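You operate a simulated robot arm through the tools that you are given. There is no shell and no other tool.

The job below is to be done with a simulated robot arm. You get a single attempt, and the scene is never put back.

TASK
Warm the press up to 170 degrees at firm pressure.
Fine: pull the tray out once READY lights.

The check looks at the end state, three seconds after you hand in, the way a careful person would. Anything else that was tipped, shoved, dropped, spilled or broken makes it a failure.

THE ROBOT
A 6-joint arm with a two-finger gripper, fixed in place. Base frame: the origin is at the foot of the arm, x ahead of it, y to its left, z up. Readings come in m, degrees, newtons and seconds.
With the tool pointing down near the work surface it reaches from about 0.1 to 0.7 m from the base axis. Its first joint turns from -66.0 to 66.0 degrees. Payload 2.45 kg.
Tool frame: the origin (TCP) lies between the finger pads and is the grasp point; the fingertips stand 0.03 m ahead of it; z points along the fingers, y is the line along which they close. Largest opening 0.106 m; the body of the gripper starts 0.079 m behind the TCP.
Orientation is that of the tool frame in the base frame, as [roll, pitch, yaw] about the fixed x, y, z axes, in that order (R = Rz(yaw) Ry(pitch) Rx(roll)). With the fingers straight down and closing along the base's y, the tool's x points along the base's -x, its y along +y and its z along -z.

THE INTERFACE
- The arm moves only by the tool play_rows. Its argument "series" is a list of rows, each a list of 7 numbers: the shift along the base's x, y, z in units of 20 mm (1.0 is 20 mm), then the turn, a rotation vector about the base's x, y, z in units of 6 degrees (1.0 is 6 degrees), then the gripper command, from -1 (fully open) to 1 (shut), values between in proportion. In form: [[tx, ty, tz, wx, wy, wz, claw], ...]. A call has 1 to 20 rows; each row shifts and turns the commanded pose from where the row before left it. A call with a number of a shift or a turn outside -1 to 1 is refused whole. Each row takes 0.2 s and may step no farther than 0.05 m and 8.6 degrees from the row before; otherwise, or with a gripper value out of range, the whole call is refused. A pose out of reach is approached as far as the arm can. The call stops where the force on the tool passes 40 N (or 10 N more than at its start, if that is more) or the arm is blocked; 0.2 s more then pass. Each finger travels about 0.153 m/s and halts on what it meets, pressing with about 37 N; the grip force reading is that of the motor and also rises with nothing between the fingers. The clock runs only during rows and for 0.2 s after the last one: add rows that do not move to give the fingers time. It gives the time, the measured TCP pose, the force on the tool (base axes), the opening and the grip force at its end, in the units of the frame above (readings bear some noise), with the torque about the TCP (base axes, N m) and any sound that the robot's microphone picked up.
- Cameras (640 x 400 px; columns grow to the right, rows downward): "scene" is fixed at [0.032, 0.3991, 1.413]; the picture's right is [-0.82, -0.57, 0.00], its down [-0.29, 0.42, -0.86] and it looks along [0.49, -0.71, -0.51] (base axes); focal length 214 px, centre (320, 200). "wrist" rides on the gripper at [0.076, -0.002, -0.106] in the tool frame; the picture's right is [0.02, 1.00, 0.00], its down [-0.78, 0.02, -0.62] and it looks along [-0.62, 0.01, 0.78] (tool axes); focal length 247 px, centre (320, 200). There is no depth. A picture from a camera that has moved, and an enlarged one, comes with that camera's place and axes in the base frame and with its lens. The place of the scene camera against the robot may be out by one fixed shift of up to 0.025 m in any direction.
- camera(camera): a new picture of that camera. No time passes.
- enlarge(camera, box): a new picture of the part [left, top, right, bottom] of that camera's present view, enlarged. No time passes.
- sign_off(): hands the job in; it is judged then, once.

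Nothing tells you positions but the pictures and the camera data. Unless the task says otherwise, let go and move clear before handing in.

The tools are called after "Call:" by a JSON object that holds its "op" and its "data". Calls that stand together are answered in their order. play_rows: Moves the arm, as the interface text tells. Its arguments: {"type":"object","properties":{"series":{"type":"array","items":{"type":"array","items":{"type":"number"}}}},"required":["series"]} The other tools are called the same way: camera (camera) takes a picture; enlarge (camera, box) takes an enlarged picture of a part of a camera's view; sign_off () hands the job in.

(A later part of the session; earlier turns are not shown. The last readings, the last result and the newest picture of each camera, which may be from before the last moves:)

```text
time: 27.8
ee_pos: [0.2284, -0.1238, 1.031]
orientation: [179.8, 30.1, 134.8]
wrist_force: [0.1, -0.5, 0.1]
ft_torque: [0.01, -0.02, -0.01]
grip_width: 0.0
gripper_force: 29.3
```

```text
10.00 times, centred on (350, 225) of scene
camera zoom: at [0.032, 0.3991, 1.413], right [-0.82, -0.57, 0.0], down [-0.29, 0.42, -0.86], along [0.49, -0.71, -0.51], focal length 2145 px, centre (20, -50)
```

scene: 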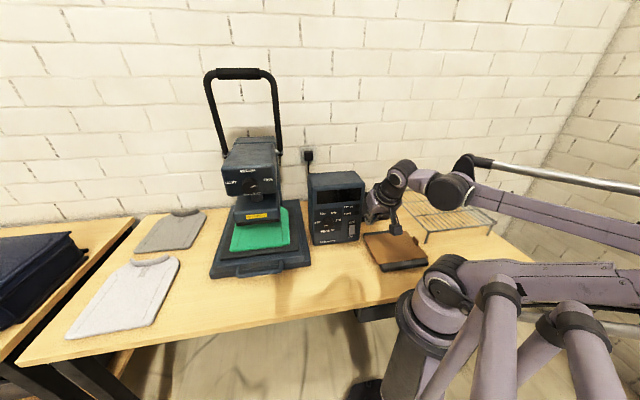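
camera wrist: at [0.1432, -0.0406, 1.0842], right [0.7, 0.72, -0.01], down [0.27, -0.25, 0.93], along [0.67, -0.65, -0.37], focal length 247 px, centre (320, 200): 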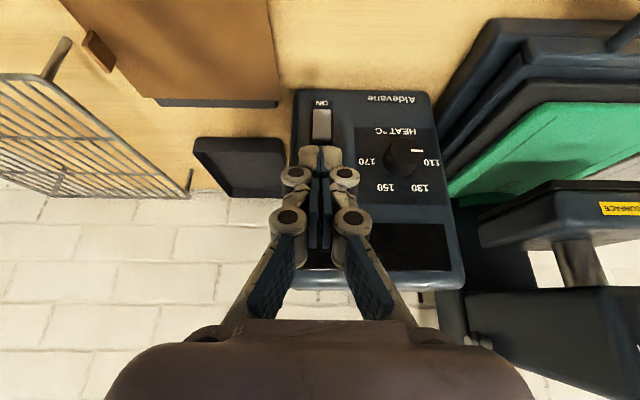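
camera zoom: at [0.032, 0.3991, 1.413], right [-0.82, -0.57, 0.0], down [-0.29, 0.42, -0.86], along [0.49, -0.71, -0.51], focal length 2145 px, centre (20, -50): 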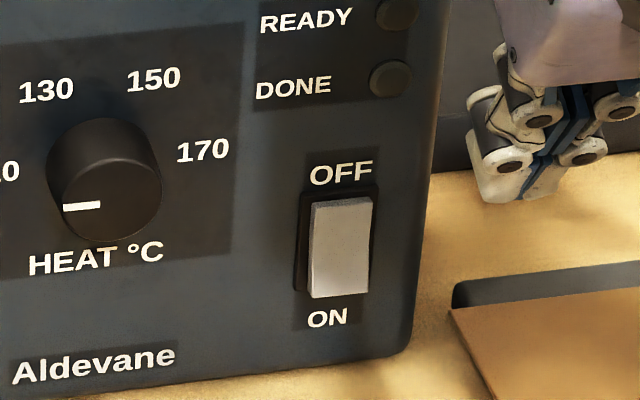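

The rocker's lower (ON) half sticks out, so it is OFF; its lower part is near l=0.078, z≈0.866. I'll lower the closed fingertips in front of it.

Call:
{"op": "play_rows", "data": {"series": [[0.02, 0.02, -0.9, 0, 0, 0, 1], [0.02, 0.02, -0.9, 0, 0, 0, 1], [0.02, 0.02, -0.9, 0, 0, 0, 1], [0.02, 0.02, -0.9, 0, 0, 0, 1], [0.02, 0.02, -0.9, 0, 0, 0, 1], [0.02, 0.02, -0.9, 0, 0, 0, 1], [0.5, -0.45, -0.9, 0, 0, 0, 1], [0.6, -0.6, -0.9, 0, 0, 0, 1], [0.6, -0.6, 0, 0, 0, 0, 1], [0.6, -0.6, 0, 0, 0, 0, 1], [0.6, -0.6, 0, 0, 0, 0, 1]]}}

Call:
{"op": "camera", "data": {"camera": "wrist"}}

Call:
{"op": "enlarge", "data": {"camera": "scene", "box": [300, 160, 430, 270]}}

```text
time: 30.2
ee_pos: [0.2871, -0.1782, 0.8865]
orientation: [179.9, 30.1, 134.8]
wrist_force: [-0.4, -0.3, 0.9]
ft_torque: [-0.01, -0.01, 0.01]
grip_width: 0.0001
gripper_force: 28.9
```

```text
taken
camera wrist: at [0.2015, -0.0946, 0.939], right [0.7, 0.72, -0.01], down [0.27, -0.25, 0.93], along [0.67, -0.65, -0.37], focal length 247 px, centre (320, 200)
```

wrist: 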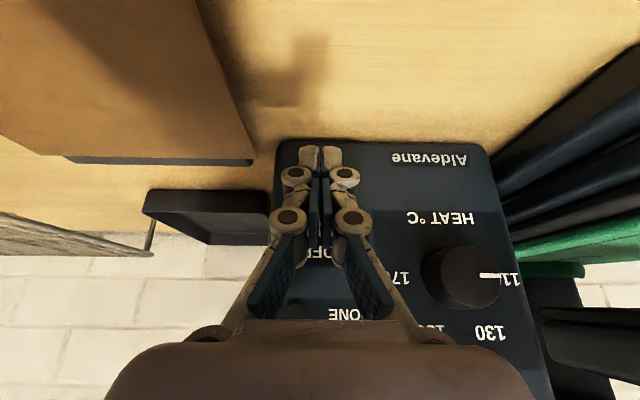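

```text
3.64 times, centred on (365, 215) of scene
camera zoom: at [0.032, 0.3991, 1.413], right [-0.82, -0.57, 0.0], down [-0.29, 0.42, -0.86], along [0.49, -0.71, -0.51], focal length 780 px, centre (156, 146)
```

zoom: 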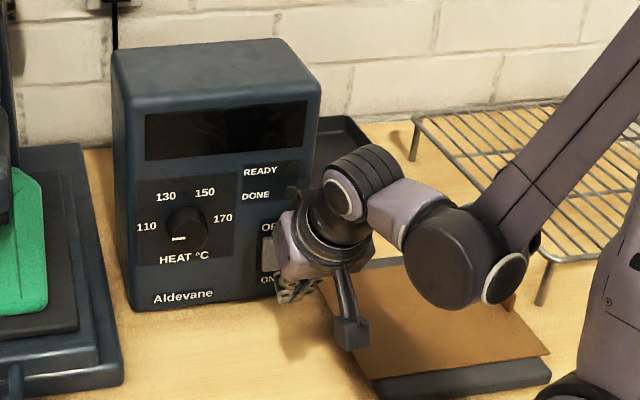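

The fingertips are lined up with the rocker's lower half. Pushing in slowly now.

Call:
{"op": "play_rows", "data": {"series": [[0.25, -0.25, 0, 0, 0, 0, 1], [0.25, -0.25, 0, 0, 0, 0, 1], [0.25, -0.25, 0, 0, 0, 0, 1], [0.15, -0.15, 0, 0, 0, 0, 1], [0.15, -0.15, 0, 0, 0, 0, 1], [0.1, -0.1, 0, 0, 0, 0, 1]]}}

Call:
{"op": "enlarge", "data": {"camera": "scene", "box": [300, 160, 430, 270]}}

Call:
{"op": "camera", "data": {"camera": "wrist"}}

```text
time: 31.6
ee_pos: [0.3108, -0.2011, 0.8859]
orientation: [-179.9, 30.0, 134.8]
wrist_force: [0.9, -0.5, -1.2]
ft_torque: [0.02, -0.01, -0.03]
grip_width: 0.0
gripper_force: 28.2
```

```text
3.64 times, centred on (365, 215) of scene
camera zoom: at [0.032, 0.3991, 1.413], right [-0.82, -0.57, 0.0], down [-0.29, 0.42, -0.86], along [0.49, -0.71, -0.51], focal length 780 px, centre (156, 146)
```

zoom: 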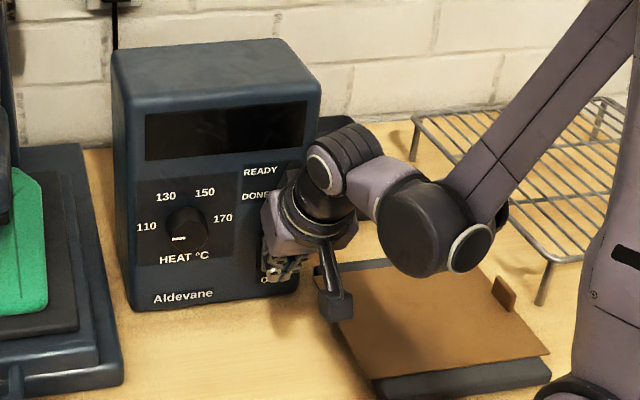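

```text
taken
camera wrist: at [0.2263, -0.1179, 0.9393], right [0.7, 0.72, -0.01], down [0.27, -0.25, 0.93], along [0.67, -0.65, -0.37], focal length 247 px, centre (320, 200)
```

wrist: 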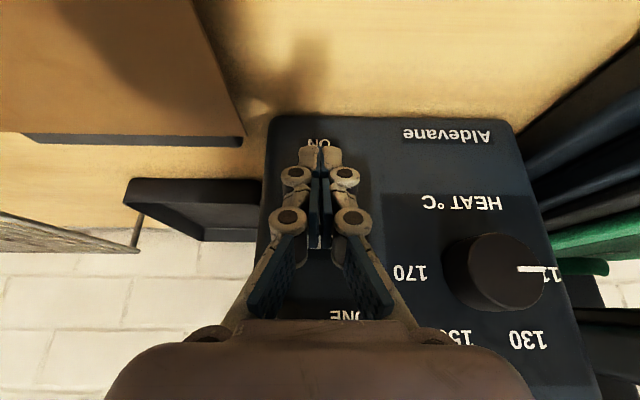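

No contact force yet; continuing in small steps.

Call:
{"op": "play_rows", "data": {"series": [[0.1, -0.1, 0, 0, 0, 0, 1], [0.1, -0.1, 0, 0, 0, 0, 1], [0.1, -0.1, 0, 0, 0, 0, 1], [0, 0, 0, 0, 0, 0, 1]]}}

Call:
{"op": "enlarge", "data": {"camera": "scene", "box": [300, 160, 430, 270]}}

Call:
{"op": "enlarge", "data": {"camera": "wrist", "box": [250, 110, 400, 260]}}

```text
time: 32.6
ee_pos: [0.3144, -0.2057, 0.8855]
orientation: [-180.0, 29.5, 134.7]
wrist_force: [-25.3, 29.5, 11.7]
ft_torque: [0.4, 0.23, 0.08]
grip_width: 0.0062
gripper_force: 28.6
```

```text
3.64 times, centred on (365, 215) of scene
camera zoom: at [0.0313, 0.3999, 1.4128], right [-0.82, -0.57, 0.0], down [-0.29, 0.42, -0.86], along [0.49, -0.71, -0.51], focal length 780 px, centre (156, 146)
```

zoom: 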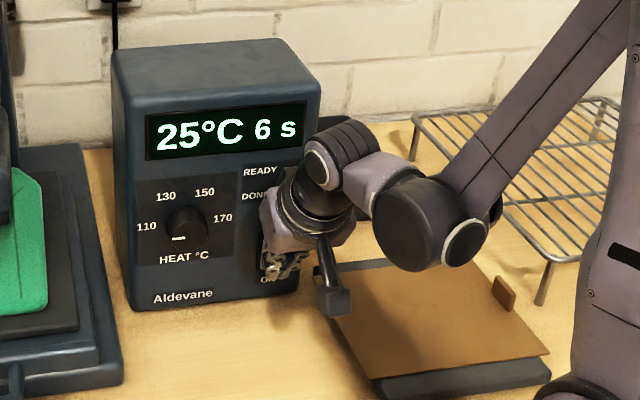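

```text
2.67 times, centred on (325, 185) of wrist
camera zoom: at [0.2296, -0.1217, 0.9394], right [0.7, 0.72, -0.01], down [0.28, -0.25, 0.93], along [0.66, -0.65, -0.38], focal length 659 px, centre (307, 240)
```

zoom: 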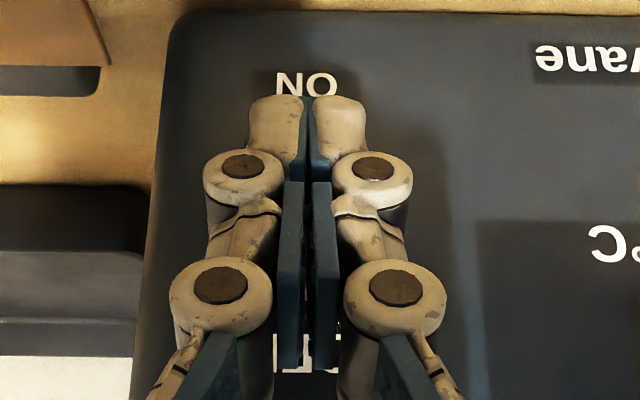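

The display came on: "25°C 6 s". Backing off the rocker.

Call:
{"op": "play_rows", "data": {"series": [[-0.3, 0.3, 0, 0, 0, 0, 1], [-0.6, 0.6, 0, 0, 0, 0, 1], [-0.6, 0.6, 0.3, 0, 0, 0, 1], [-0.6, 0.6, 0.6, 0, 0, 0, 1], [-0.6, 0.6, 0.6, 0, 0, 0, 1], [-0.6, 0.6, 0.6, 0, 0, 0, 1], [-0.4, 0.4, 0.8, 0, 0, 0, 1]]}}

Call:
{"op": "camera", "data": {"camera": "wrist"}}

Call:
{"op": "enlarge", "data": {"camera": "scene", "box": [300, 160, 430, 270]}}

```text
time: 34.2
ee_pos: [0.2434, -0.1341, 0.9434]
orientation: [-180.0, 30.0, 134.8]
wrist_force: [0.7, -0.4, 0.0]
ft_torque: [-0.02, 0.04, 0.0]
grip_width: 0.0001
gripper_force: 28.7
```

```text
taken
camera wrist: at [0.1584, -0.0507, 0.9973], right [0.7, 0.72, -0.01], down [0.27, -0.25, 0.93], along [0.66, -0.65, -0.37], focal length 247 px, centre (320, 200)
```

wrist: 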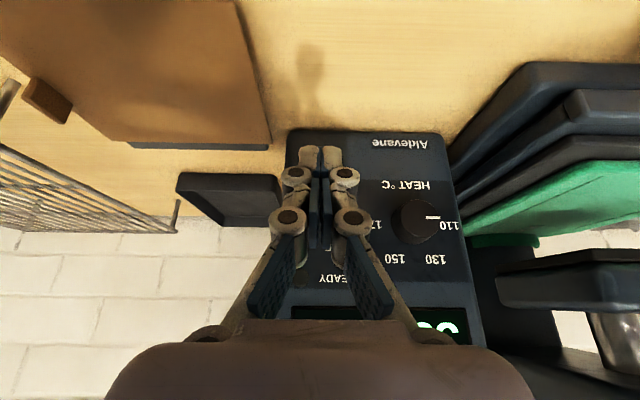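

```text
3.64 times, centred on (365, 215) of scene
camera zoom: at [0.032, 0.3991, 1.413], right [-0.82, -0.57, 0.0], down [-0.29, 0.42, -0.86], along [0.49, -0.71, -0.51], focal length 780 px, centre (156, 146)
```

zoom: 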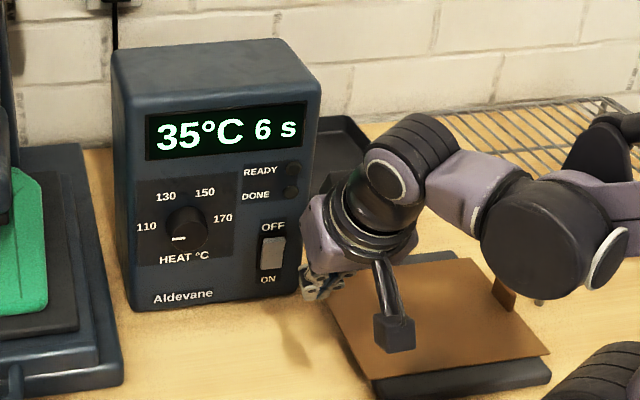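

Power is on and heating (35 °C). Now the heat knob: I'll raise, bring the tool horizontal in front of the heat knob, and open the fingers partly.

Call:
{"op": "play_rows", "data": {"series": [[0.282, 0.402, 0.683, -0.707, -0.707, 0, 1], [0.282, 0.402, 0.683, -0.707, -0.707, 0, 0], [0.282, 0.402, 0.683, -0.707, -0.707, 0, -0.5], [0.282, 0.402, 0.683, -0.707, -0.707, 0, -0.5], [0.282, 0.402, 0.683, -0.707, -0.707, 0, -0.5], [0.282, 0.402, 0.683, -0.707, -0.707, 0, -0.5], [0.282, 0.402, 0.683, -0.707, -0.707, 0, -0.5], [0.282, 0.402, 0.683, -0.707, -0.707, 0, -0.5], [0.282, 0.402, 0.683, -0.707, -0.707, 0, -0.5], [0.282, 0.402, 0.683, -0.707, -0.707, 0, -0.5]]}}

Call:
{"op": "camera", "data": {"camera": "scene"}}

```text
time: 36.4
ee_pos: [0.2996, -0.0545, 1.0821]
orientation: [63.8, 89.8, 18.7]
wrist_force: [0.1, -0.4, 0.6]
ft_torque: [0.01, -0.02, -0.04]
grip_width: 0.0797
gripper_force: 0.1
```

```text
taken
```

scene: 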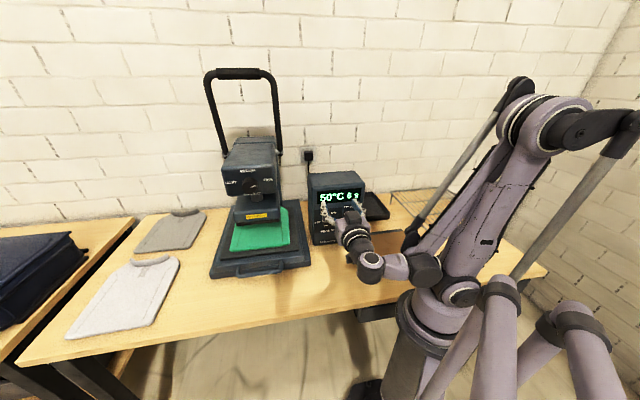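

Tool horizontal and in reach. Rolling toward camera-at-left and then lowering.

Call:
{"op": "play_rows", "data": {"series": [[0, 0, 0, 0.707, -0.707, 0, -0.5], [0, 0, 0, 0.707, -0.707, 0, -0.5], [0, 0, 0, 0.707, -0.707, 0, -0.5], [0, 0, 0, 0.707, -0.707, 0, -0.5], [0, 0, 0, 0.707, -0.707, 0, -0.5], [0, 0, 0, 0.707, -0.707, 0, -0.5], [0, 0, 0, 0.707, -0.707, 0, -0.5], [0, 0, 0, 0.707, -0.707, 0, -0.5], [0, 0, 0, 0.707, -0.707, 0, -0.5], [0, 0, 0, 0.707, -0.707, 0, -0.5], [0, 0, 0, 0.707, -0.707, 0, -0.5], [0, 0, 0, 0.707, -0.707, 0, -0.5], [0, 0, 0, 0.707, -0.707, 0, -0.5], [0, 0, 0, 0.707, -0.707, 0, -0.5], [0, 0, 0, 0.707, -0.707, 0, -0.5]]}}

Call:
{"op": "camera", "data": {"camera": "wrist"}}

Call:
{"op": "camera", "data": {"camera": "scene"}}

```text
time: 39.6
ee_pos: [0.3002, -0.0528, 1.0806]
orientation: [90.2, 7.5, 45.1]
wrist_force: [-0.4, 0.0, -0.1]
ft_torque: [-0.02, 0.01, 0.04]
grip_width: 0.0796
gripper_force: 0.1
out of reach, approached as far as the arm can: row 15
```

```text
taken
camera wrist: at [0.2777, 0.075, 1.0695], right [0.11, 0.1, 0.99], down [-0.99, -0.11, 0.12], along [0.12, -0.99, 0.09], focal length 247 px, centre (320, 200)
```

wrist: 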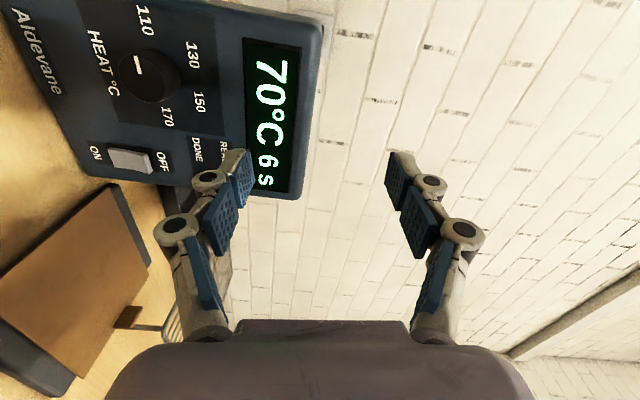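

```text
taken
```

scene: 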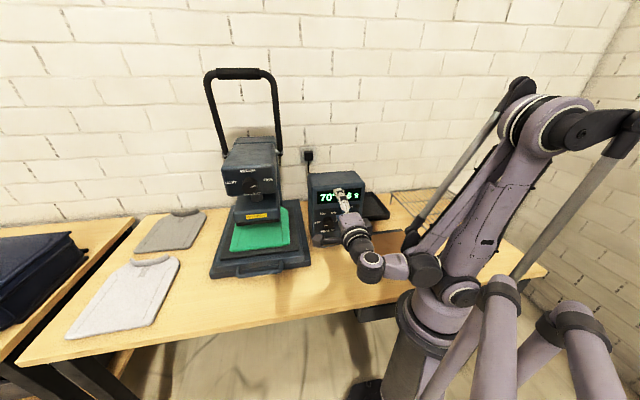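

The roll joint limit is just short of 90° on this side, so I'll roll the other way and find how far it goes with the camera on top.

Call:
{"op": "play_rows", "data": {"series": [[0, 0, 0, -0.707, 0.707, 0, -0.5], [0, 0, 0, -0.707, 0.707, 0, -0.5], [0, 0, 0, -0.707, 0.707, 0, -0.5], [0, 0, 0, -0.707, 0.707, 0, -0.5], [0, 0, 0, -0.707, 0.707, 0, -0.5], [0, 0, 0, -0.707, 0.707, 0, -0.5], [0, 0, 0, -0.707, 0.707, 0, -0.5], [0, 0, 0, -0.707, 0.707, 0, -0.5], [0, 0, 0, -0.707, 0.707, 0, -0.5], [0, 0, 0, -0.707, 0.707, 0, -0.5], [0, 0, 0, -0.707, 0.707, 0, -0.5], [0, 0, 0, -0.707, 0.707, 0, -0.5], [0, 0, 0, -0.707, 0.707, 0, -0.5], [0, 0, 0, -0.707, 0.707, 0, -0.5], [0, 0, 0, -0.707, 0.707, 0, -0.5], [0, 0, 0, -0.707, 0.707, 0, -0.5], [0, 0, 0, -0.707, 0.707, 0, -0.5], [0, 0, 0, -0.707, 0.707, 0, -0.5], [0, 0, 0, -0.707, 0.707, 0, -0.5], [0, 0, 0, -0.707, 0.707, 0, -0.5]]}}

Call:
{"op": "play_rows", "data": {"series": [[0, 0, 0, -0.707, 0.707, 0, -0.5], [0, 0, 0, -0.707, 0.707, 0, -0.5], [0, 0, 0, -0.707, 0.707, 0, -0.5], [0, 0, 0, -0.707, 0.707, 0, -0.5], [0, 0, 0, -0.707, 0.707, 0, -0.5], [0, 0, 0, -0.707, 0.707, 0, -0.5], [0, 0, 0, -0.707, 0.707, 0, -0.5], [0, 0, 0, -0.707, 0.707, 0, -0.5], [0, 0, 0, -0.707, 0.707, 0, -0.5], [0, 0, 0, -0.707, 0.707, 0, -0.5], [0, 0, 0, -0.707, 0.707, 0, -0.5]]}}

```text
time: 43.8
ee_pos: [0.2995, -0.053, 1.0809]
orientation: [-89.9, 52.4, -135.1]
wrist_force: [-0.7, 1.1, -0.7]
ft_torque: [-0.02, 0.02, -0.01]
grip_width: 0.0795
gripper_force: 0.1
```

```text
time: 46.2
ee_pos: [0.3, -0.0536, 1.082]
orientation: [-89.6, -13.5, -135.1]
wrist_force: [0.7, -0.2, 0.7]
ft_torque: [0.0, -0.01, 0.02]
grip_width: 0.0795
gripper_force: 0.0
```

Call:
{"op": "play_rows", "data": {"series": [[0, 0, 0, -0.707, 0.707, 0, -0.5], [0, 0, 0, -0.707, 0.707, 0, -0.5], [0, 0, 0, -0.707, 0.707, 0, -0.5], [0, 0, 0, -0.707, 0.707, 0, -0.5], [0, 0, 0, -0.707, 0.707, 0, -0.5], [0, 0, 0, -0.707, 0.707, 0, -0.5], [0, 0, 0, -0.707, 0.707, 0, -0.5], [0, 0, 0, -0.707, 0.707, 0, -0.5], [0, 0, 0, -0.707, 0.707, 0, -0.5], [0, 0, 0, -0.707, 0.707, 0, -0.5], [0, 0, 0, -0.707, 0.707, 0, -0.5], [0, 0, 0, -0.707, 0.707, 0, -0.5], [0, 0, 0, -0.707, 0.707, 0, -0.5], [0, 0, 0, -0.707, 0.707, 0, -0.5], [0, 0, 0, -0.707, 0.707, 0, -0.5], [0, 0, 0, -0.707, 0.707, 0, -0.5]]}}

Call:
{"op": "camera", "data": {"camera": "wrist"}}

Call:
{"op": "camera", "data": {"camera": "scene"}}

```text
time: 49.6
ee_pos: [0.2999, -0.0536, 1.0813]
orientation: [90.1, -70.5, 45.1]
wrist_force: [-0.4, 0.4, -0.5]
ft_torque: [0.0, 0.03, -0.03]
grip_width: 0.0794
gripper_force: 0.1
```

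```text
taken
camera wrist: at [0.2427, 0.0404, 1.1521], right [-0.66, -0.66, 0.35], down [-0.64, 0.24, -0.73], along [0.4, -0.71, -0.58], focal length 247 px, centre (320, 200)
```

wrist: 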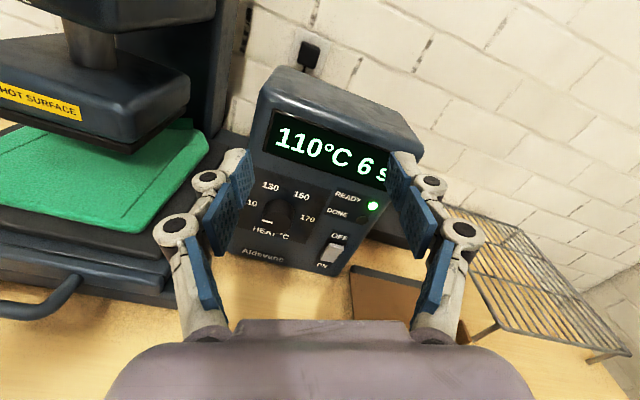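

```text
taken
```

scene: 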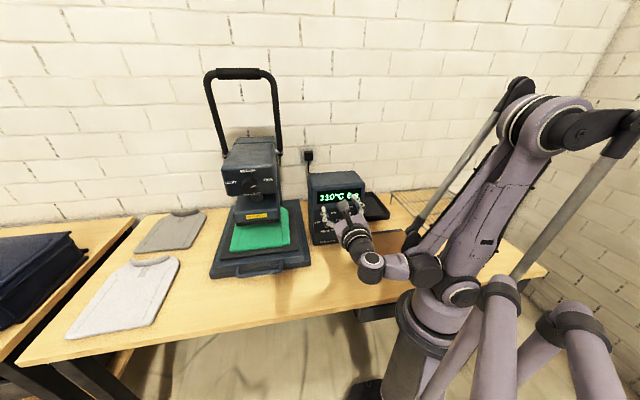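

Roll reaches with the camera on top (READY is lit for 110 °C only — the dial still needs 170). I'll roll a little further and lower in front of the heat knob.

Call:
{"op": "play_rows", "data": {"series": [[0, 0, 0, -0.6, 0.6, 0, -0.5], [0, 0, 0, -0.6, 0.6, 0, -0.5], [0, 0, 0, -0.6, 0.6, 0, -0.5], [0, 0, 0, -0.6, 0.6, 0, -0.5], [0, 0, -0.86, 0, 0, 0, -0.5], [0, 0, -0.86, 0, 0, 0, -0.5], [0, 0, -0.86, 0, 0, 0, -0.5], [0, 0, -0.86, 0, 0, 0, -0.5], [0, 0, -0.86, 0, 0, 0, -0.5], [0, 0, -0.86, 0, 0, 0, -0.5], [0, 0, -0.86, 0, 0, 0, -0.5], [0, 0, -0.86, 0, 0, 0, -0.5], [0, 0, -0.86, 0, 0, 0, -0.5]]}}

Call:
{"op": "camera", "data": {"camera": "wrist"}}

Call:
{"op": "camera", "data": {"camera": "scene"}}

```text
time: 52.4
ee_pos: [0.3006, -0.054, 1.0699]
orientation: [90.3, -50.3, 45.1]
wrist_force: [0.0, -0.3, 0.2]
ft_torque: [0.04, -0.06, 0.03]
grip_width: 0.0793
gripper_force: 0.0
out of reach, approached as far as the arm can: row 5, 6, 7, 8, 9, 10, 11, 12, 13
```

```text
taken
camera wrist: at [0.2597, 0.0567, 1.1285], right [-0.53, -0.54, 0.66], down [-0.8, 0.07, -0.59], along [0.27, -0.84, -0.47], focal length 247 px, centre (320, 200)
```

wrist: 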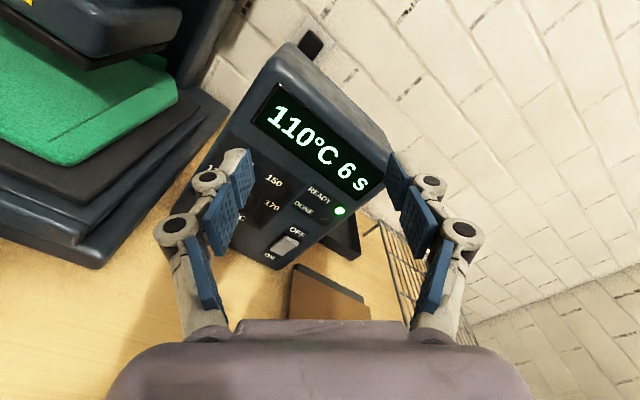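

```text
taken
```

scene: 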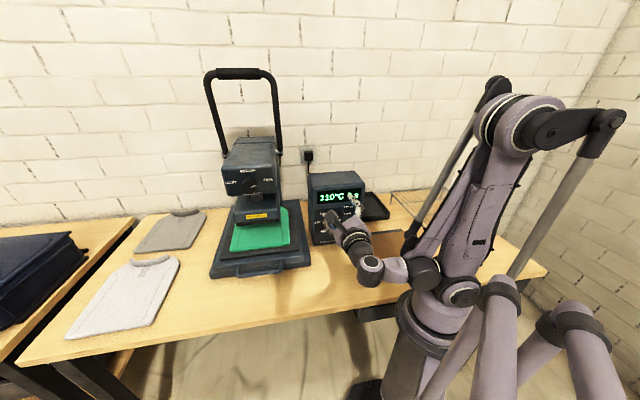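

Lowering failed because the arm is folded too close to its base there; I'll move forward toward the panel first (still clear of the knob), then descend in front of it.

Call:
{"op": "play_rows", "data": {"series": [[0.7, -0.7, 0.125, 0, 0, 0, -0.5], [0.7, -0.7, 0.125, 0, 0, 0, -0.5], [0.7, -0.7, 0.125, 0, 0, 0, -0.5], [0.7, -0.7, 0.125, 0, 0, 0, -0.5], [0, 0, -0.8, 0, 0, 0, -0.5], [0, 0, -0.8, 0, 0, 0, -0.5], [0, 0, -0.8, 0, 0, 0, -0.5], [0, 0, -0.8, 0, 0, 0, -0.5], [0, 0, -0.8, 0, 0, 0, -0.5]]}}

Call:
{"op": "camera", "data": {"camera": "wrist"}}

Call:
{"op": "camera", "data": {"camera": "scene"}}

```text
time: 54.4
ee_pos: [0.358, -0.1096, 1.0677]
orientation: [90.3, -50.3, 45.0]
wrist_force: [0.3, 0.7, -0.4]
ft_torque: [0.01, 0.03, 0.02]
grip_width: 0.0795
gripper_force: 0.1
out of reach, approached as far as the arm can: row 5, 6, 7, 8, 9
```

```text
taken
camera wrist: at [0.3177, 0.0012, 1.1263], right [-0.53, -0.54, 0.66], down [-0.8, 0.07, -0.59], along [0.27, -0.84, -0.47], focal length 247 px, centre (320, 200)
```

wrist: 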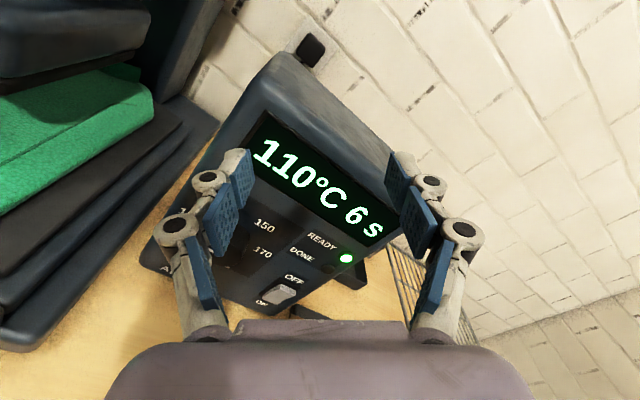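

```text
taken
```

scene: 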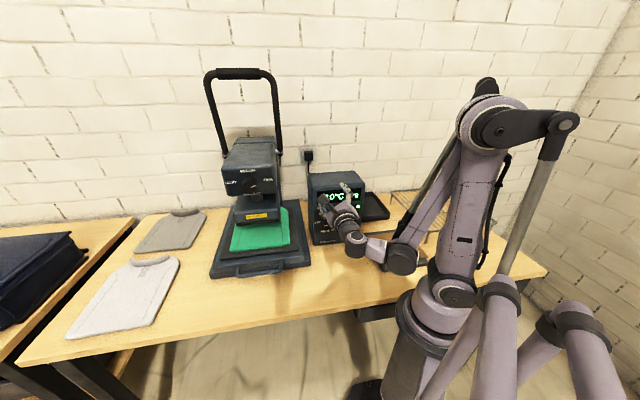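

A horizontal tool can't get down to the heat knob (wrist limit), so I'll grip it with the tool tilted down ~48° instead and turn the whole tool about the knob's axis in two or three bites. First I unroll the wrist back to its natural side.

Call:
{"op": "play_rows", "data": {"series": [[-0.5, 0.5, 0.2, 0.707, -0.707, 0, -0.5], [-0.5, 0.5, 0.2, 0.707, -0.707, 0, -0.5], [-0.5, 0.5, 0.2, 0.707, -0.707, 0, -0.5], [0, 0, 0, 0.707, -0.707, 0, -0.5], [0, 0, 0, 0.707, -0.707, 0, -0.5], [0, 0, 0, 0.707, -0.707, 0, -0.5], [0, 0, 0, 0.707, -0.707, 0, -0.5], [0, 0, 0, 0.707, -0.707, 0, -0.5], [0, 0, 0, 0.707, -0.707, 0, -0.5], [0, 0, 0, 0.707, -0.707, 0, -0.5], [0, 0, 0, 0.707, -0.707, 0, -0.5], [0, 0, 0, 0.707, -0.707, 0, -0.5], [0, 0, 0, 0.707, -0.707, 0, -0.5], [0, 0, 0, 0.707, -0.707, 0, -0.5], [0, 0, 0, 0.707, -0.707, 0, -0.5], [0, 0, 0, 0.707, -0.707, 0, -0.5], [0, 0, 0, 0.707, -0.707, 0, -0.5], [0, 0, 0, 0.707, -0.707, 0, -0.5], [0, 0, 0, 0.707, -0.707, 0, -0.5], [0, 0, 0, 0.707, -0.707, 0, -0.5]]}}

Call:
{"op": "play_rows", "data": {"series": [[0, 0, 0, 0.707, -0.707, 0, -0.5], [0, 0, 0, 0.707, -0.707, 0, -0.5], [0, 0, 0, 0.707, -0.707, 0, -0.5], [0, 0, 0, 0.707, -0.707, 0, -0.5], [0, 0, 0, 0.707, -0.707, 0, -0.5], [0, 0, 0, 0.707, -0.707, 0, -0.5], [0, 0, 0, 0.707, -0.707, 0, -0.5], [0, 0, 0, 0.707, -0.707, 0, -0.5], [0, 0, 0, 0.707, -0.707, 0, -0.5], [0, 0, 0, 0.707, -0.707, 0, -0.5], [0, 0, 0, 0.707, -0.707, 0, -0.5], [0, 0, 0, 0.707, -0.707, 0, -0.5], [0, 0, 0, 0.707, -0.707, 0, -0.5], [0, 0, 0, 0.707, -0.707, 0, -0.5], [0, 0, 0, 0.707, -0.707, 0, -0.5], [0, 0, 0, 0.707, -0.707, 0, -0.5]]}}

```text
time: 58.6
ee_pos: [0.326, -0.0807, 1.0807]
orientation: [-89.8, -9.7, -135.0]
wrist_force: [0.0, 0.8, -1.1]
ft_torque: [0.02, 0.01, -0.01]
grip_width: 0.0797
gripper_force: 0.1
```

```text
time: 62.0
ee_pos: [0.3275, -0.0795, 1.0801]
orientation: [-90.9, 86.3, -136.2]
wrist_force: [0.2, -0.1, -1.0]
ft_torque: [0.0, 0.01, -0.01]
grip_width: 0.0797
gripper_force: 0.1
```

Call:
{"op": "play_rows", "data": {"series": [[0, 0, 0, 0.436, -0.436, 0, -0.5], [0.0925, -0.104, 0, 0.707, 0.707, 0, -0.5], [0.0925, -0.104, -0.2, 0.707, 0.707, 0, -0.5], [0.0925, -0.104, -0.4, 0.707, 0.707, 0, -0.5], [0.0925, -0.104, -0.6, 0.707, 0.707, 0, -0.5], [0.0925, -0.104, -0.9, 0.707, 0.707, 0, -0.5], [0.0925, -0.104, -0.9, 0.707, 0.707, 0, -0.5], [0.0925, -0.104, -0.9, 0.707, 0.707, 0, -0.5], [0.0925, -0.104, -0.9, 0.707, 0.707, 0, -0.5], [0, 0, -0.6, 0, 0, 0, -0.5], [0, 0, 0, 0, 0, 0, -0.5]]}}

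Call:
{"op": "camera", "data": {"camera": "wrist"}}

Call:
{"op": "camera", "data": {"camera": "scene"}}

```text
time: 64.4
ee_pos: [0.343, -0.0966, 0.9729]
orientation: [-179.6, 41.8, 135.2]
wrist_force: [0.0, -0.1, 0.7]
ft_torque: [0.01, 0.03, -0.01]
grip_width: 0.0794
gripper_force: 0.1
```

```text
taken
camera wrist: at [0.2513, -0.0065, 1.0005], right [0.7, 0.72, -0.02], down [0.13, -0.1, 0.99], along [0.7, -0.69, -0.17], focal length 247 px, centre (320, 200)
```

wrist: 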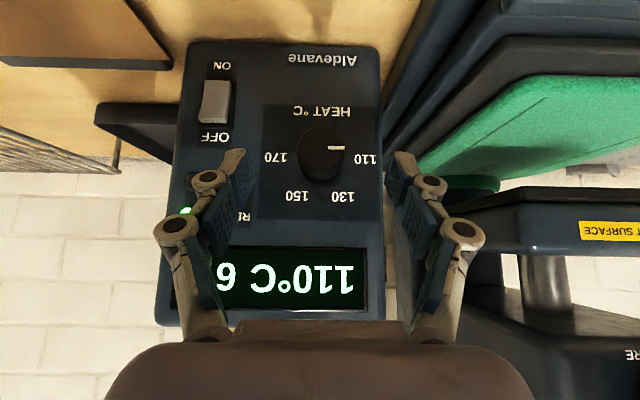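

```text
taken
```

scene: 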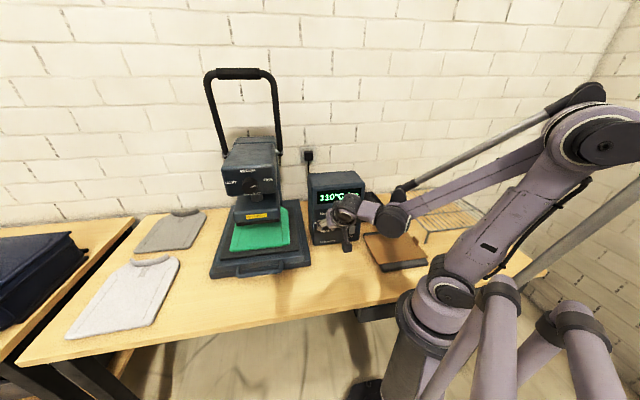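

Now in a reachable tilted pose with the fingers flanking the knob from above. Enlarging to align accurately.

Call:
{"op": "enlarge", "data": {"camera": "wrist", "box": [230, 80, 410, 220]}}

```text
2.86 times, centred on (320, 150) of wrist
camera zoom: at [0.2513, -0.0065, 1.0005], right [0.7, 0.72, -0.02], down [0.13, -0.1, 0.99], along [0.7, -0.69, -0.17], focal length 706 px, centre (320, 343)
```

zoom: 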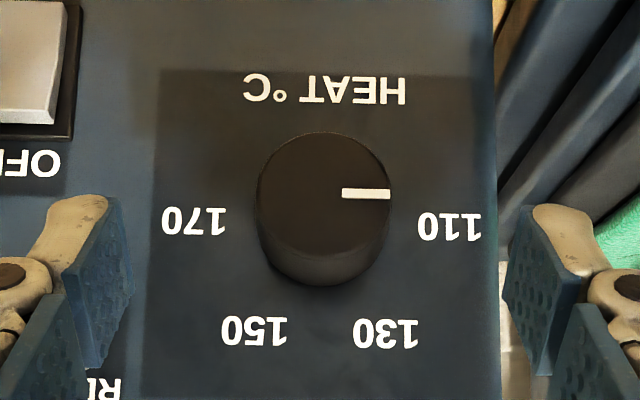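

Knob axis is at about l=0.1755, z=0.924. I'll lower, then advance so the fingertips straddle it about 5 mm off the panel.

Call:
{"op": "play_rows", "data": {"series": [[0.045, 0.045, -0.6, 0, 0, 0, -0.5], [0, 0, -0.6, 0, 0, 0, -0.5], [0, 0, -0.6, 0, 0, 0, -0.5], [0.4, -0.4, 0, 0, 0, 0, -0.5], [0.4, -0.4, 0, 0, 0, 0, -0.5], [0.4, -0.4, 0, 0, 0, 0, -0.5], [0.3, -0.3, 0, 0, 0, 0, -0.5], [0.3, -0.3, 0, 0, 0, 0, -0.5], [0, 0, 0, 0, 0, 0, -0.5]]}}

Call:
{"op": "enlarge", "data": {"camera": "wrist", "box": [220, 80, 420, 260]}}

Call:
{"op": "enlarge", "data": {"camera": "scene", "box": [290, 160, 400, 260]}}

```text
time: 66.4
ee_pos: [0.3791, -0.1329, 0.936]
orientation: [-179.5, 42.0, 135.2]
wrist_force: [-0.2, 0.4, 0.3]
ft_torque: [0.02, 0.01, -0.01]
grip_width: 0.0798
gripper_force: 0.0
```

```text
2.22 times, centred on (320, 170) of wrist
camera zoom: at [0.2885, -0.0425, 0.9638], right [0.7, 0.72, -0.02], down [0.13, -0.1, 0.99], along [0.7, -0.69, -0.17], focal length 549 px, centre (320, 267)
```

zoom: 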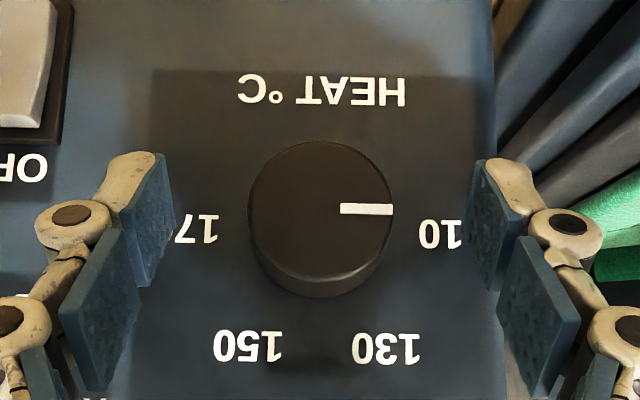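

```text
4.00 times, centred on (345, 210) of scene
camera zoom: at [0.032, 0.3991, 1.413], right [-0.82, -0.57, 0.0], down [-0.29, 0.42, -0.86], along [0.49, -0.71, -0.51], focal length 858 px, centre (220, 160)
```

zoom: 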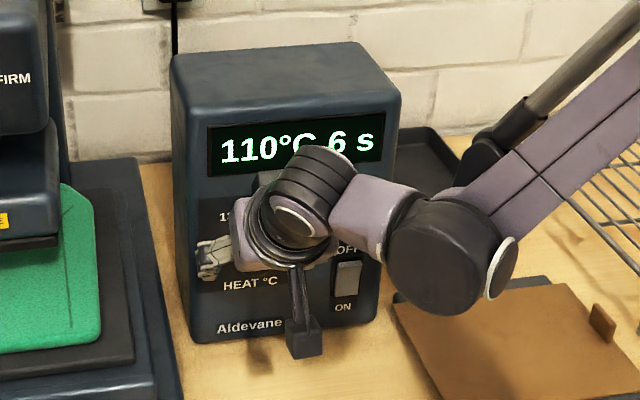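

Centred on the knob. With fingers open I'll swing the tool -45° about the knob axis, ready for the first bite.

Call:
{"op": "play_rows", "data": {"series": [[0.041, 0.041, -0.003, -0.663, 0.663, 0, -0.5], [0.0403, 0.0403, -0.0085, -0.663, 0.663, 0, -0.5], [0.04, 0.04, -0.014, -0.663, 0.663, 0, -0.5], [0.0385, 0.0385, -0.0195, -0.663, 0.663, 0, -0.5], [0.0368, 0.0368, -0.0245, -0.663, 0.663, 0, -0.5], [0.0354, 0.0354, -0.0295, -0.663, 0.663, 0, -0.5], [0.0329, 0.0329, -0.0345, -0.663, 0.663, 0, -0.5], [0.03, 0.03, -0.0395, -0.663, 0.663, 0, -0.5], [0, 0, 0, 0, 0, 0, -0.5]]}}

Call:
{"op": "camera", "data": {"camera": "wrist"}}

Call:
{"op": "camera", "data": {"camera": "scene"}}

```text
time: 68.4
ee_pos: [0.3849, -0.1263, 0.9335]
orientation: [-126.1, 28.0, 167.6]
wrist_force: [0.5, 0.5, -0.5]
ft_torque: [-0.01, 0.01, 0.0]
grip_width: 0.0797
gripper_force: 0.1
```

```text
taken
camera wrist: at [0.3082, -0.0221, 0.9533], right [0.48, 0.5, -0.72], down [0.62, 0.39, 0.68], along [0.62, -0.78, -0.13], focal length 247 px, centre (320, 200)
```

wrist: 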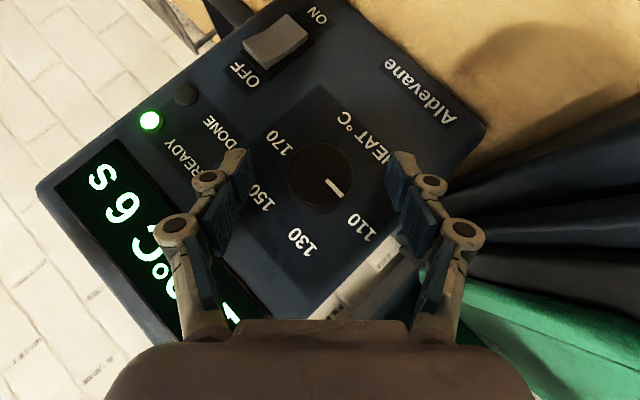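

```text
taken
```

scene: 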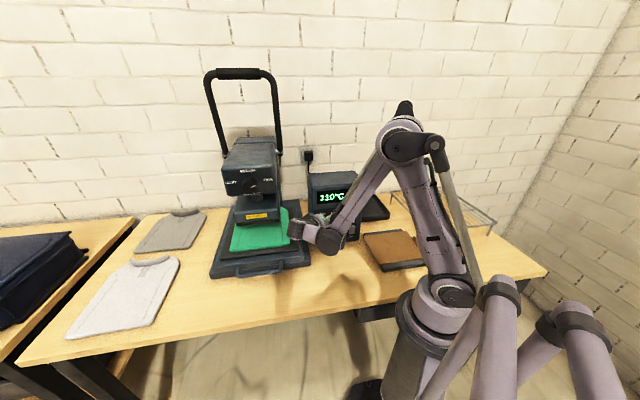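

Reached and still centred. Closing on the knob now.

Call:
{"op": "play_rows", "data": {"series": [[0, 0, 0, 0, 0, 0, 0], [0, 0, 0, 0, 0, 0, 0.3], [0, 0, 0, 0, 0, 0, 1], [0, 0, 0, 0, 0, 0, 1], [0, 0, 0, 0, 0, 0, 1]]}}

Call:
{"op": "enlarge", "data": {"camera": "wrist", "box": [220, 80, 420, 260]}}

```text
time: 69.6
ee_pos: [0.3859, -0.1266, 0.9321]
orientation: [-126.4, 28.1, 167.5]
wrist_force: [0.7, 3.1, 0.2]
ft_torque: [0.11, 0.07, -0.07]
grip_width: 0.0397
gripper_force: 45.3
```

```text
2.22 times, centred on (320, 170) of wrist
camera zoom: at [0.3083, -0.022, 0.9534], right [0.48, 0.5, -0.72], down [0.62, 0.39, 0.68], along [0.62, -0.78, -0.13], focal length 549 px, centre (320, 267)
```

zoom: 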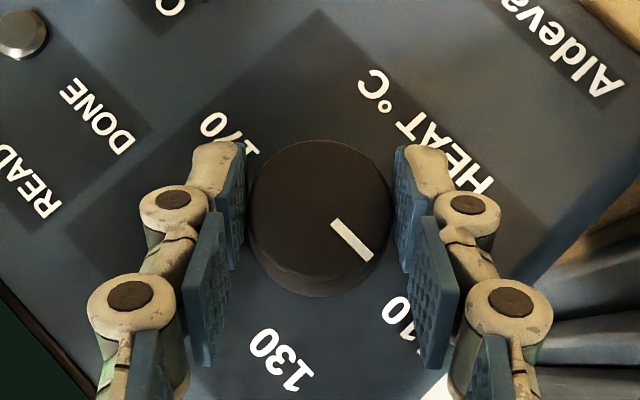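

Clean grip (39.7 mm, almost no side load). Turning clockwise about the knob axis.

Call:
{"op": "play_rows", "data": {"series": [[-0.03, -0.03, 0.0395, 0.663, -0.663, 0, 1], [-0.0329, -0.0329, 0.0345, 0.663, -0.663, 0, 1], [-0.0354, -0.0354, 0.0295, 0.663, -0.663, 0, 1], [-0.0368, -0.0368, 0.0245, 0.663, -0.663, 0, 1]]}}

Call:
{"op": "enlarge", "data": {"camera": "wrist", "box": [220, 80, 420, 260]}}

```text
time: 70.6
ee_pos: [0.3818, -0.1278, 0.9357]
orientation: [-150.6, 38.1, 154.0]
wrist_force: [6.5, -7.6, -8.2]
ft_torque: [0.21, 0.17, 0.35]
grip_width: 0.0398
gripper_force: 44.4
```

```text
2.22 times, centred on (320, 170) of wrist
camera zoom: at [0.299, -0.0313, 0.9615], right [0.64, 0.66, -0.4], down [0.4, 0.16, 0.9], along [0.66, -0.74, -0.16], focal length 549 px, centre (320, 267)
```

zoom: 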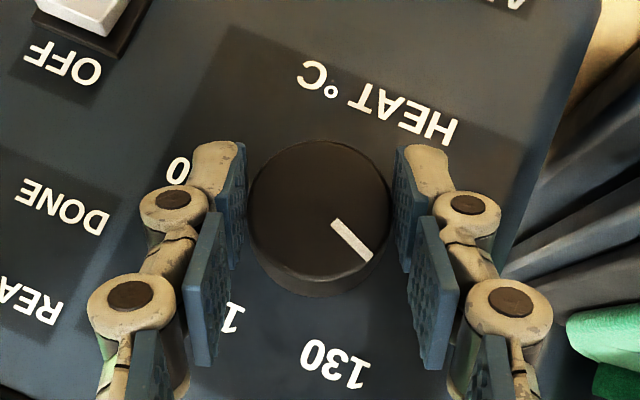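

The knob is following. Continuing.

Call:
{"op": "play_rows", "data": {"series": [[-0.0385, -0.0385, 0.0195, 0.663, -0.663, 0, 1], [-0.04, -0.04, 0.014, 0.663, -0.663, 0, 1], [-0.0403, -0.0403, 0.0085, 0.663, -0.663, 0, 1], [-0.041, -0.041, 0.003, 0.663, -0.663, 0, 1], [-0.041, -0.041, -0.003, 0.663, -0.663, 0, 1], [-0.0403, -0.0403, -0.0085, 0.663, -0.663, 0, 1]]}}

Call:
{"op": "enlarge", "data": {"camera": "wrist", "box": [220, 80, 420, 260]}}

```text
time: 72.0
ee_pos: [0.3768, -0.1339, 0.9363]
orientation: [165.2, 41.0, 125.1]
wrist_force: [5.6, -4.0, -1.0]
ft_torque: [0.09, 0.05, -0.12]
grip_width: 0.0396
gripper_force: 45.0
```

```text
2.22 times, centred on (320, 170) of wrist
camera zoom: at [0.2828, -0.0474, 0.9632], right [0.69, 0.71, 0.18], down [0.0, -0.24, 0.97], along [0.73, -0.67, -0.16], focal length 549 px, centre (320, 267)
```

zoom: 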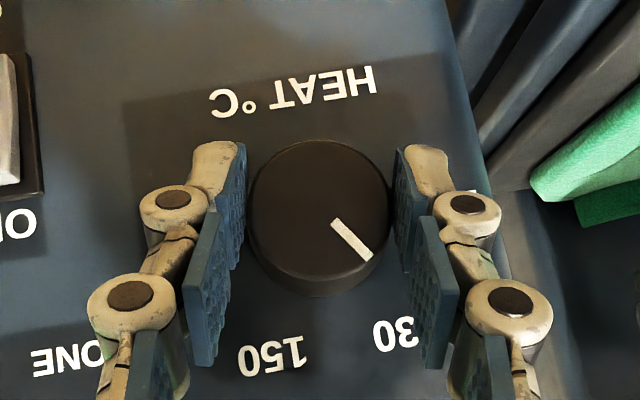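

Forces are low and the pointer is at about 130. Continuing to the end of this bite.

Call:
{"op": "play_rows", "data": {"series": [[-0.04, -0.04, -0.014, 0.663, -0.663, 0, 1], [-0.0385, -0.0385, -0.0195, 0.663, -0.663, 0, 1], [-0.0368, -0.0368, -0.0245, 0.663, -0.663, 0, 1], [-0.0354, -0.0354, -0.0295, 0.663, -0.663, 0, 1], [-0.0329, -0.0329, -0.0345, 0.663, -0.663, 0, 1], [-0.03, -0.03, -0.0395, 0.663, -0.663, 0, 1]]}}

Call:
{"op": "camera", "data": {"camera": "wrist"}}

Call:
{"op": "camera", "data": {"camera": "scene"}}

```text
time: 73.3
ee_pos: [0.3737, -0.1368, 0.9333]
orientation: [132.6, 30.3, 105.8]
wrist_force: [8.2, -5.0, -7.9]
ft_torque: [0.54, 0.59, 0.47]
grip_width: 0.0397
gripper_force: 45.1
out of reach, approached as far as the arm can: row 6
stopped in row 6: the force on the tool passed its limit at 53 N (the readings are from after the stop); the commanded pose is now the measured one
```

```text
taken
camera wrist: at [0.2699, -0.0604, 0.9569], right [0.55, 0.56, 0.62], down [-0.3, -0.56, 0.77], along [0.78, -0.61, -0.14], focal length 247 px, centre (320, 200)
```

wrist: 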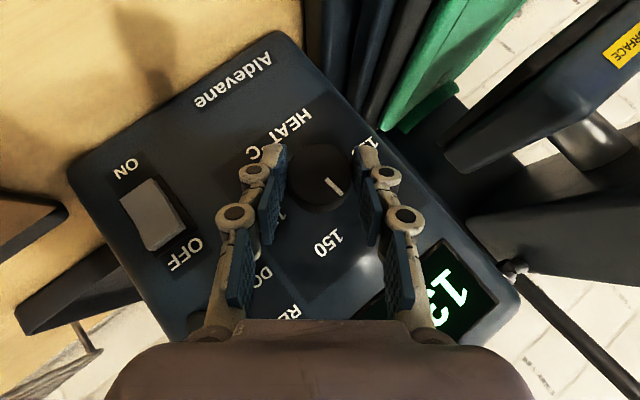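

```text
taken
```

scene: 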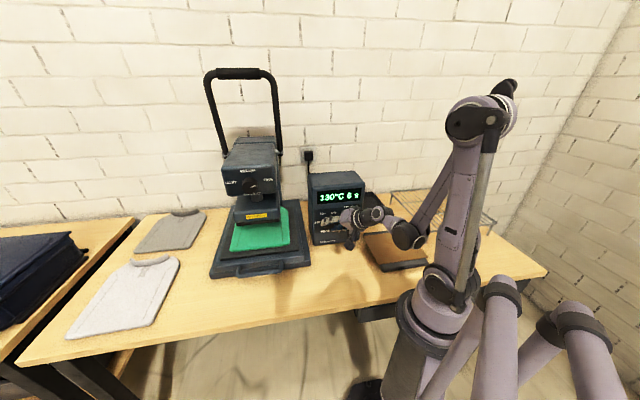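

I hit a joint limit at +39° (brief force peak, knob now near mid-scale, display 130 °C rising). I'll release, check, and swing back for another bite.

Call:
{"op": "play_rows", "data": {"series": [[0, 0, 0, 0, 0, 0, -0.2], [0, 0, 0, 0, 0, 0, -0.5], [0, 0, 0, 0, 0, 0, -0.5]]}}

Call:
{"op": "camera", "data": {"camera": "wrist"}}

Call:
{"op": "enlarge", "data": {"camera": "scene", "box": [290, 160, 400, 260]}}

```text
time: 74.1
ee_pos: [0.3722, -0.1372, 0.9354]
orientation: [132.5, 30.3, 105.6]
wrist_force: [-0.6, 0.2, 0.2]
ft_torque: [-0.01, -0.04, -0.01]
grip_width: 0.0796
gripper_force: 0.1
```

```text
taken
camera wrist: at [0.2693, -0.0599, 0.9571], right [0.55, 0.56, 0.62], down [-0.31, -0.56, 0.77], along [0.78, -0.61, -0.13], focal length 247 px, centre (320, 200)
```

wrist: 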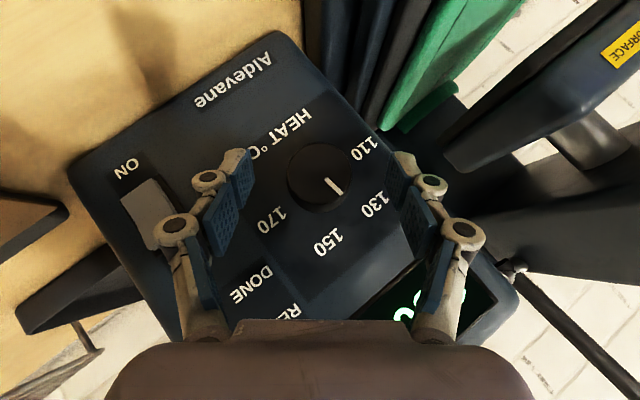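

```text
4.00 times, centred on (345, 210) of scene
camera zoom: at [0.032, 0.3991, 1.413], right [-0.82, -0.57, 0.0], down [-0.29, 0.42, -0.86], along [0.49, -0.71, -0.51], focal length 858 px, centre (220, 160)
```

zoom: 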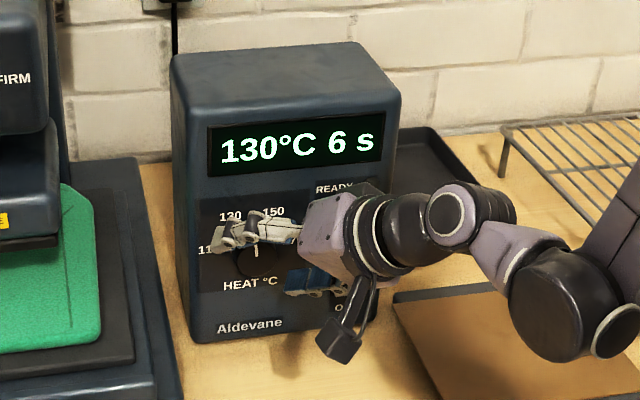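

Released cleanly; pointer is between 130 and 150. Swinging back for the second bite.

Call:
{"op": "play_rows", "data": {"series": [[0.0329, 0.0329, 0.034, -0.663, 0.663, 0, -0.5], [0.035, 0.035, 0.03, -0.663, 0.663, 0, -0.5], [0.0375, 0.0375, 0.025, -0.663, 0.663, 0, -0.5], [0.0382, 0.0382, 0.0195, -0.663, 0.663, 0, -0.5], [0.0396, 0.0396, 0.0145, -0.663, 0.663, 0, -0.5], [0.0407, 0.0407, 0.0085, -0.663, 0.663, 0, -0.5], [0.0417, 0.0417, 0.003, -0.663, 0.663, 0, -0.5], [0.04, 0.04, -0.0025, -0.663, 0.663, 0, -0.5], [0.0403, 0.0403, -0.0085, -0.663, 0.663, 0, -0.5], [0.04, 0.04, -0.014, -0.663, 0.663, 0, -0.5], [0.0389, 0.0389, -0.0195, -0.663, 0.663, 0, -0.5], [0.0368, 0.0368, -0.0245, -0.663, 0.663, 0, -0.5], [0.035, 0.035, -0.0295, -0.663, 0.663, 0, -0.5], [0.0332, 0.0332, -0.0345, -0.663, 0.663, 0, -0.5], [0.0304, 0.0304, -0.039, -0.663, 0.663, 0, -0.5]]}}

Call:
{"op": "enlarge", "data": {"camera": "wrist", "box": [220, 80, 420, 260]}}

```text
time: 77.3
ee_pos: [0.3844, -0.1253, 0.9354]
orientation: [-126.8, 27.8, 166.5]
wrist_force: [0.0, 0.8, -0.6]
ft_torque: [0.0, -0.03, -0.02]
grip_width: 0.0796
gripper_force: 0.1
```

```text
2.22 times, centred on (320, 170) of wrist
camera zoom: at [0.3089, -0.0202, 0.9554], right [0.49, 0.5, -0.72], down [0.63, 0.37, 0.68], along [0.61, -0.78, -0.13], focal length 549 px, centre (320, 267)
```

zoom: 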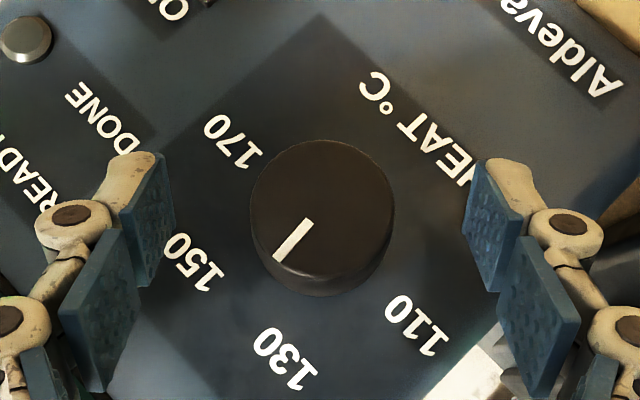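

Call:
{"op": "play_rows", "data": {"series": [[0.02, 0.02, -0.1, -0.663, 0.663, 0, -0.5], [0.02, 0.02, -0.08, -0.663, 0.663, 0, -0.5], [0, 0, 0, 0, 0, 0, -0.5]]}}

Call:
{"op": "enlarge", "data": {"camera": "wrist", "box": [220, 80, 420, 260]}}

```text
time: 78.1
ee_pos: [0.3851, -0.1235, 0.9304]
orientation: [-116.5, 21.7, 170.9]
wrist_force: [-0.3, -1.0, -0.2]
ft_torque: [-0.02, 0.02, 0.01]
grip_width: 0.0794
gripper_force: 0.2
```

```text
2.22 times, centred on (320, 170) of wrist
camera zoom: at [0.3127, -0.0171, 0.9472], right [0.38, 0.39, -0.84], down [0.71, 0.46, 0.53], along [0.59, -0.8, -0.11], focal length 549 px, centre (320, 267)
```

zoom: 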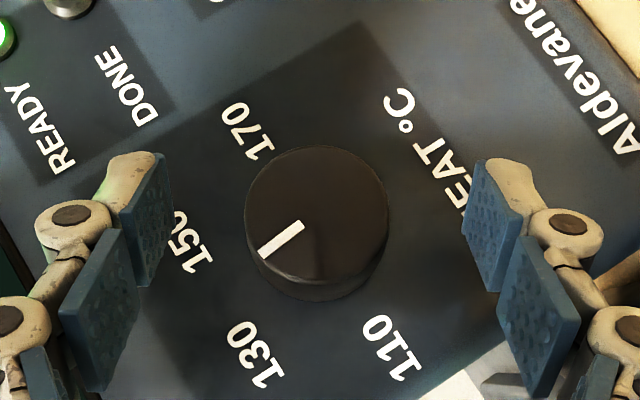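

Reached -56°. Closing and turning for the second bite.

Call:
{"op": "play_rows", "data": {"series": [[0, 0, 0, 0, 0, 0, 0], [0, 0, 0, 0, 0, 0, 0.3], [0, 0, 0, 0, 0, 0, 1], [0, 0, 0, 0, 0, 0, 1], [0, 0, 0, 0, 0, 0, 1], [-0.024, -0.024, 0.0465, 0.663, -0.663, 0, 1], [-0.0276, -0.0276, 0.0425, 0.663, -0.663, 0, 1], [-0.0304, -0.0304, 0.039, 0.663, -0.663, 0, 1], [-0.0332, -0.0332, 0.0345, 0.663, -0.663, 0, 1], [-0.035, -0.035, 0.0295, 0.663, -0.663, 0, 1], [-0.0368, -0.0368, 0.0245, 0.663, -0.663, 0, 1]]}}

Call:
{"op": "enlarge", "data": {"camera": "wrist", "box": [220, 80, 420, 260]}}

```text
time: 80.5
ee_pos: [0.3813, -0.1283, 0.9351]
orientation: [-151.4, 37.6, 153.0]
wrist_force: [1.1, -7.7, -11.4]
ft_torque: [-0.58, -0.64, 0.48]
grip_width: 0.0392
gripper_force: 45.3
```

```text
2.22 times, centred on (320, 170) of wrist
camera zoom: at [0.299, -0.0305, 0.9625], right [0.64, 0.66, -0.39], down [0.4, 0.15, 0.9], along [0.65, -0.74, -0.17], focal length 549 px, centre (320, 267)
```

zoom: 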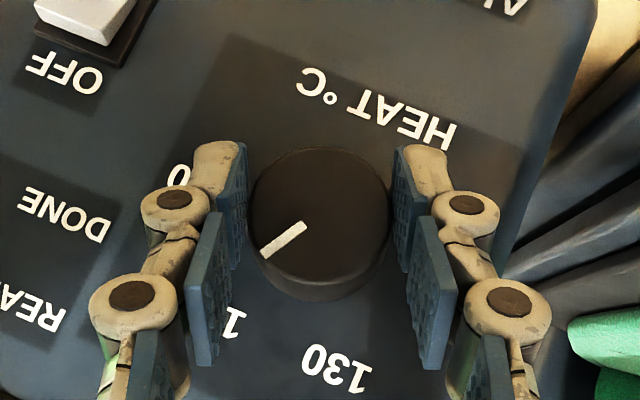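

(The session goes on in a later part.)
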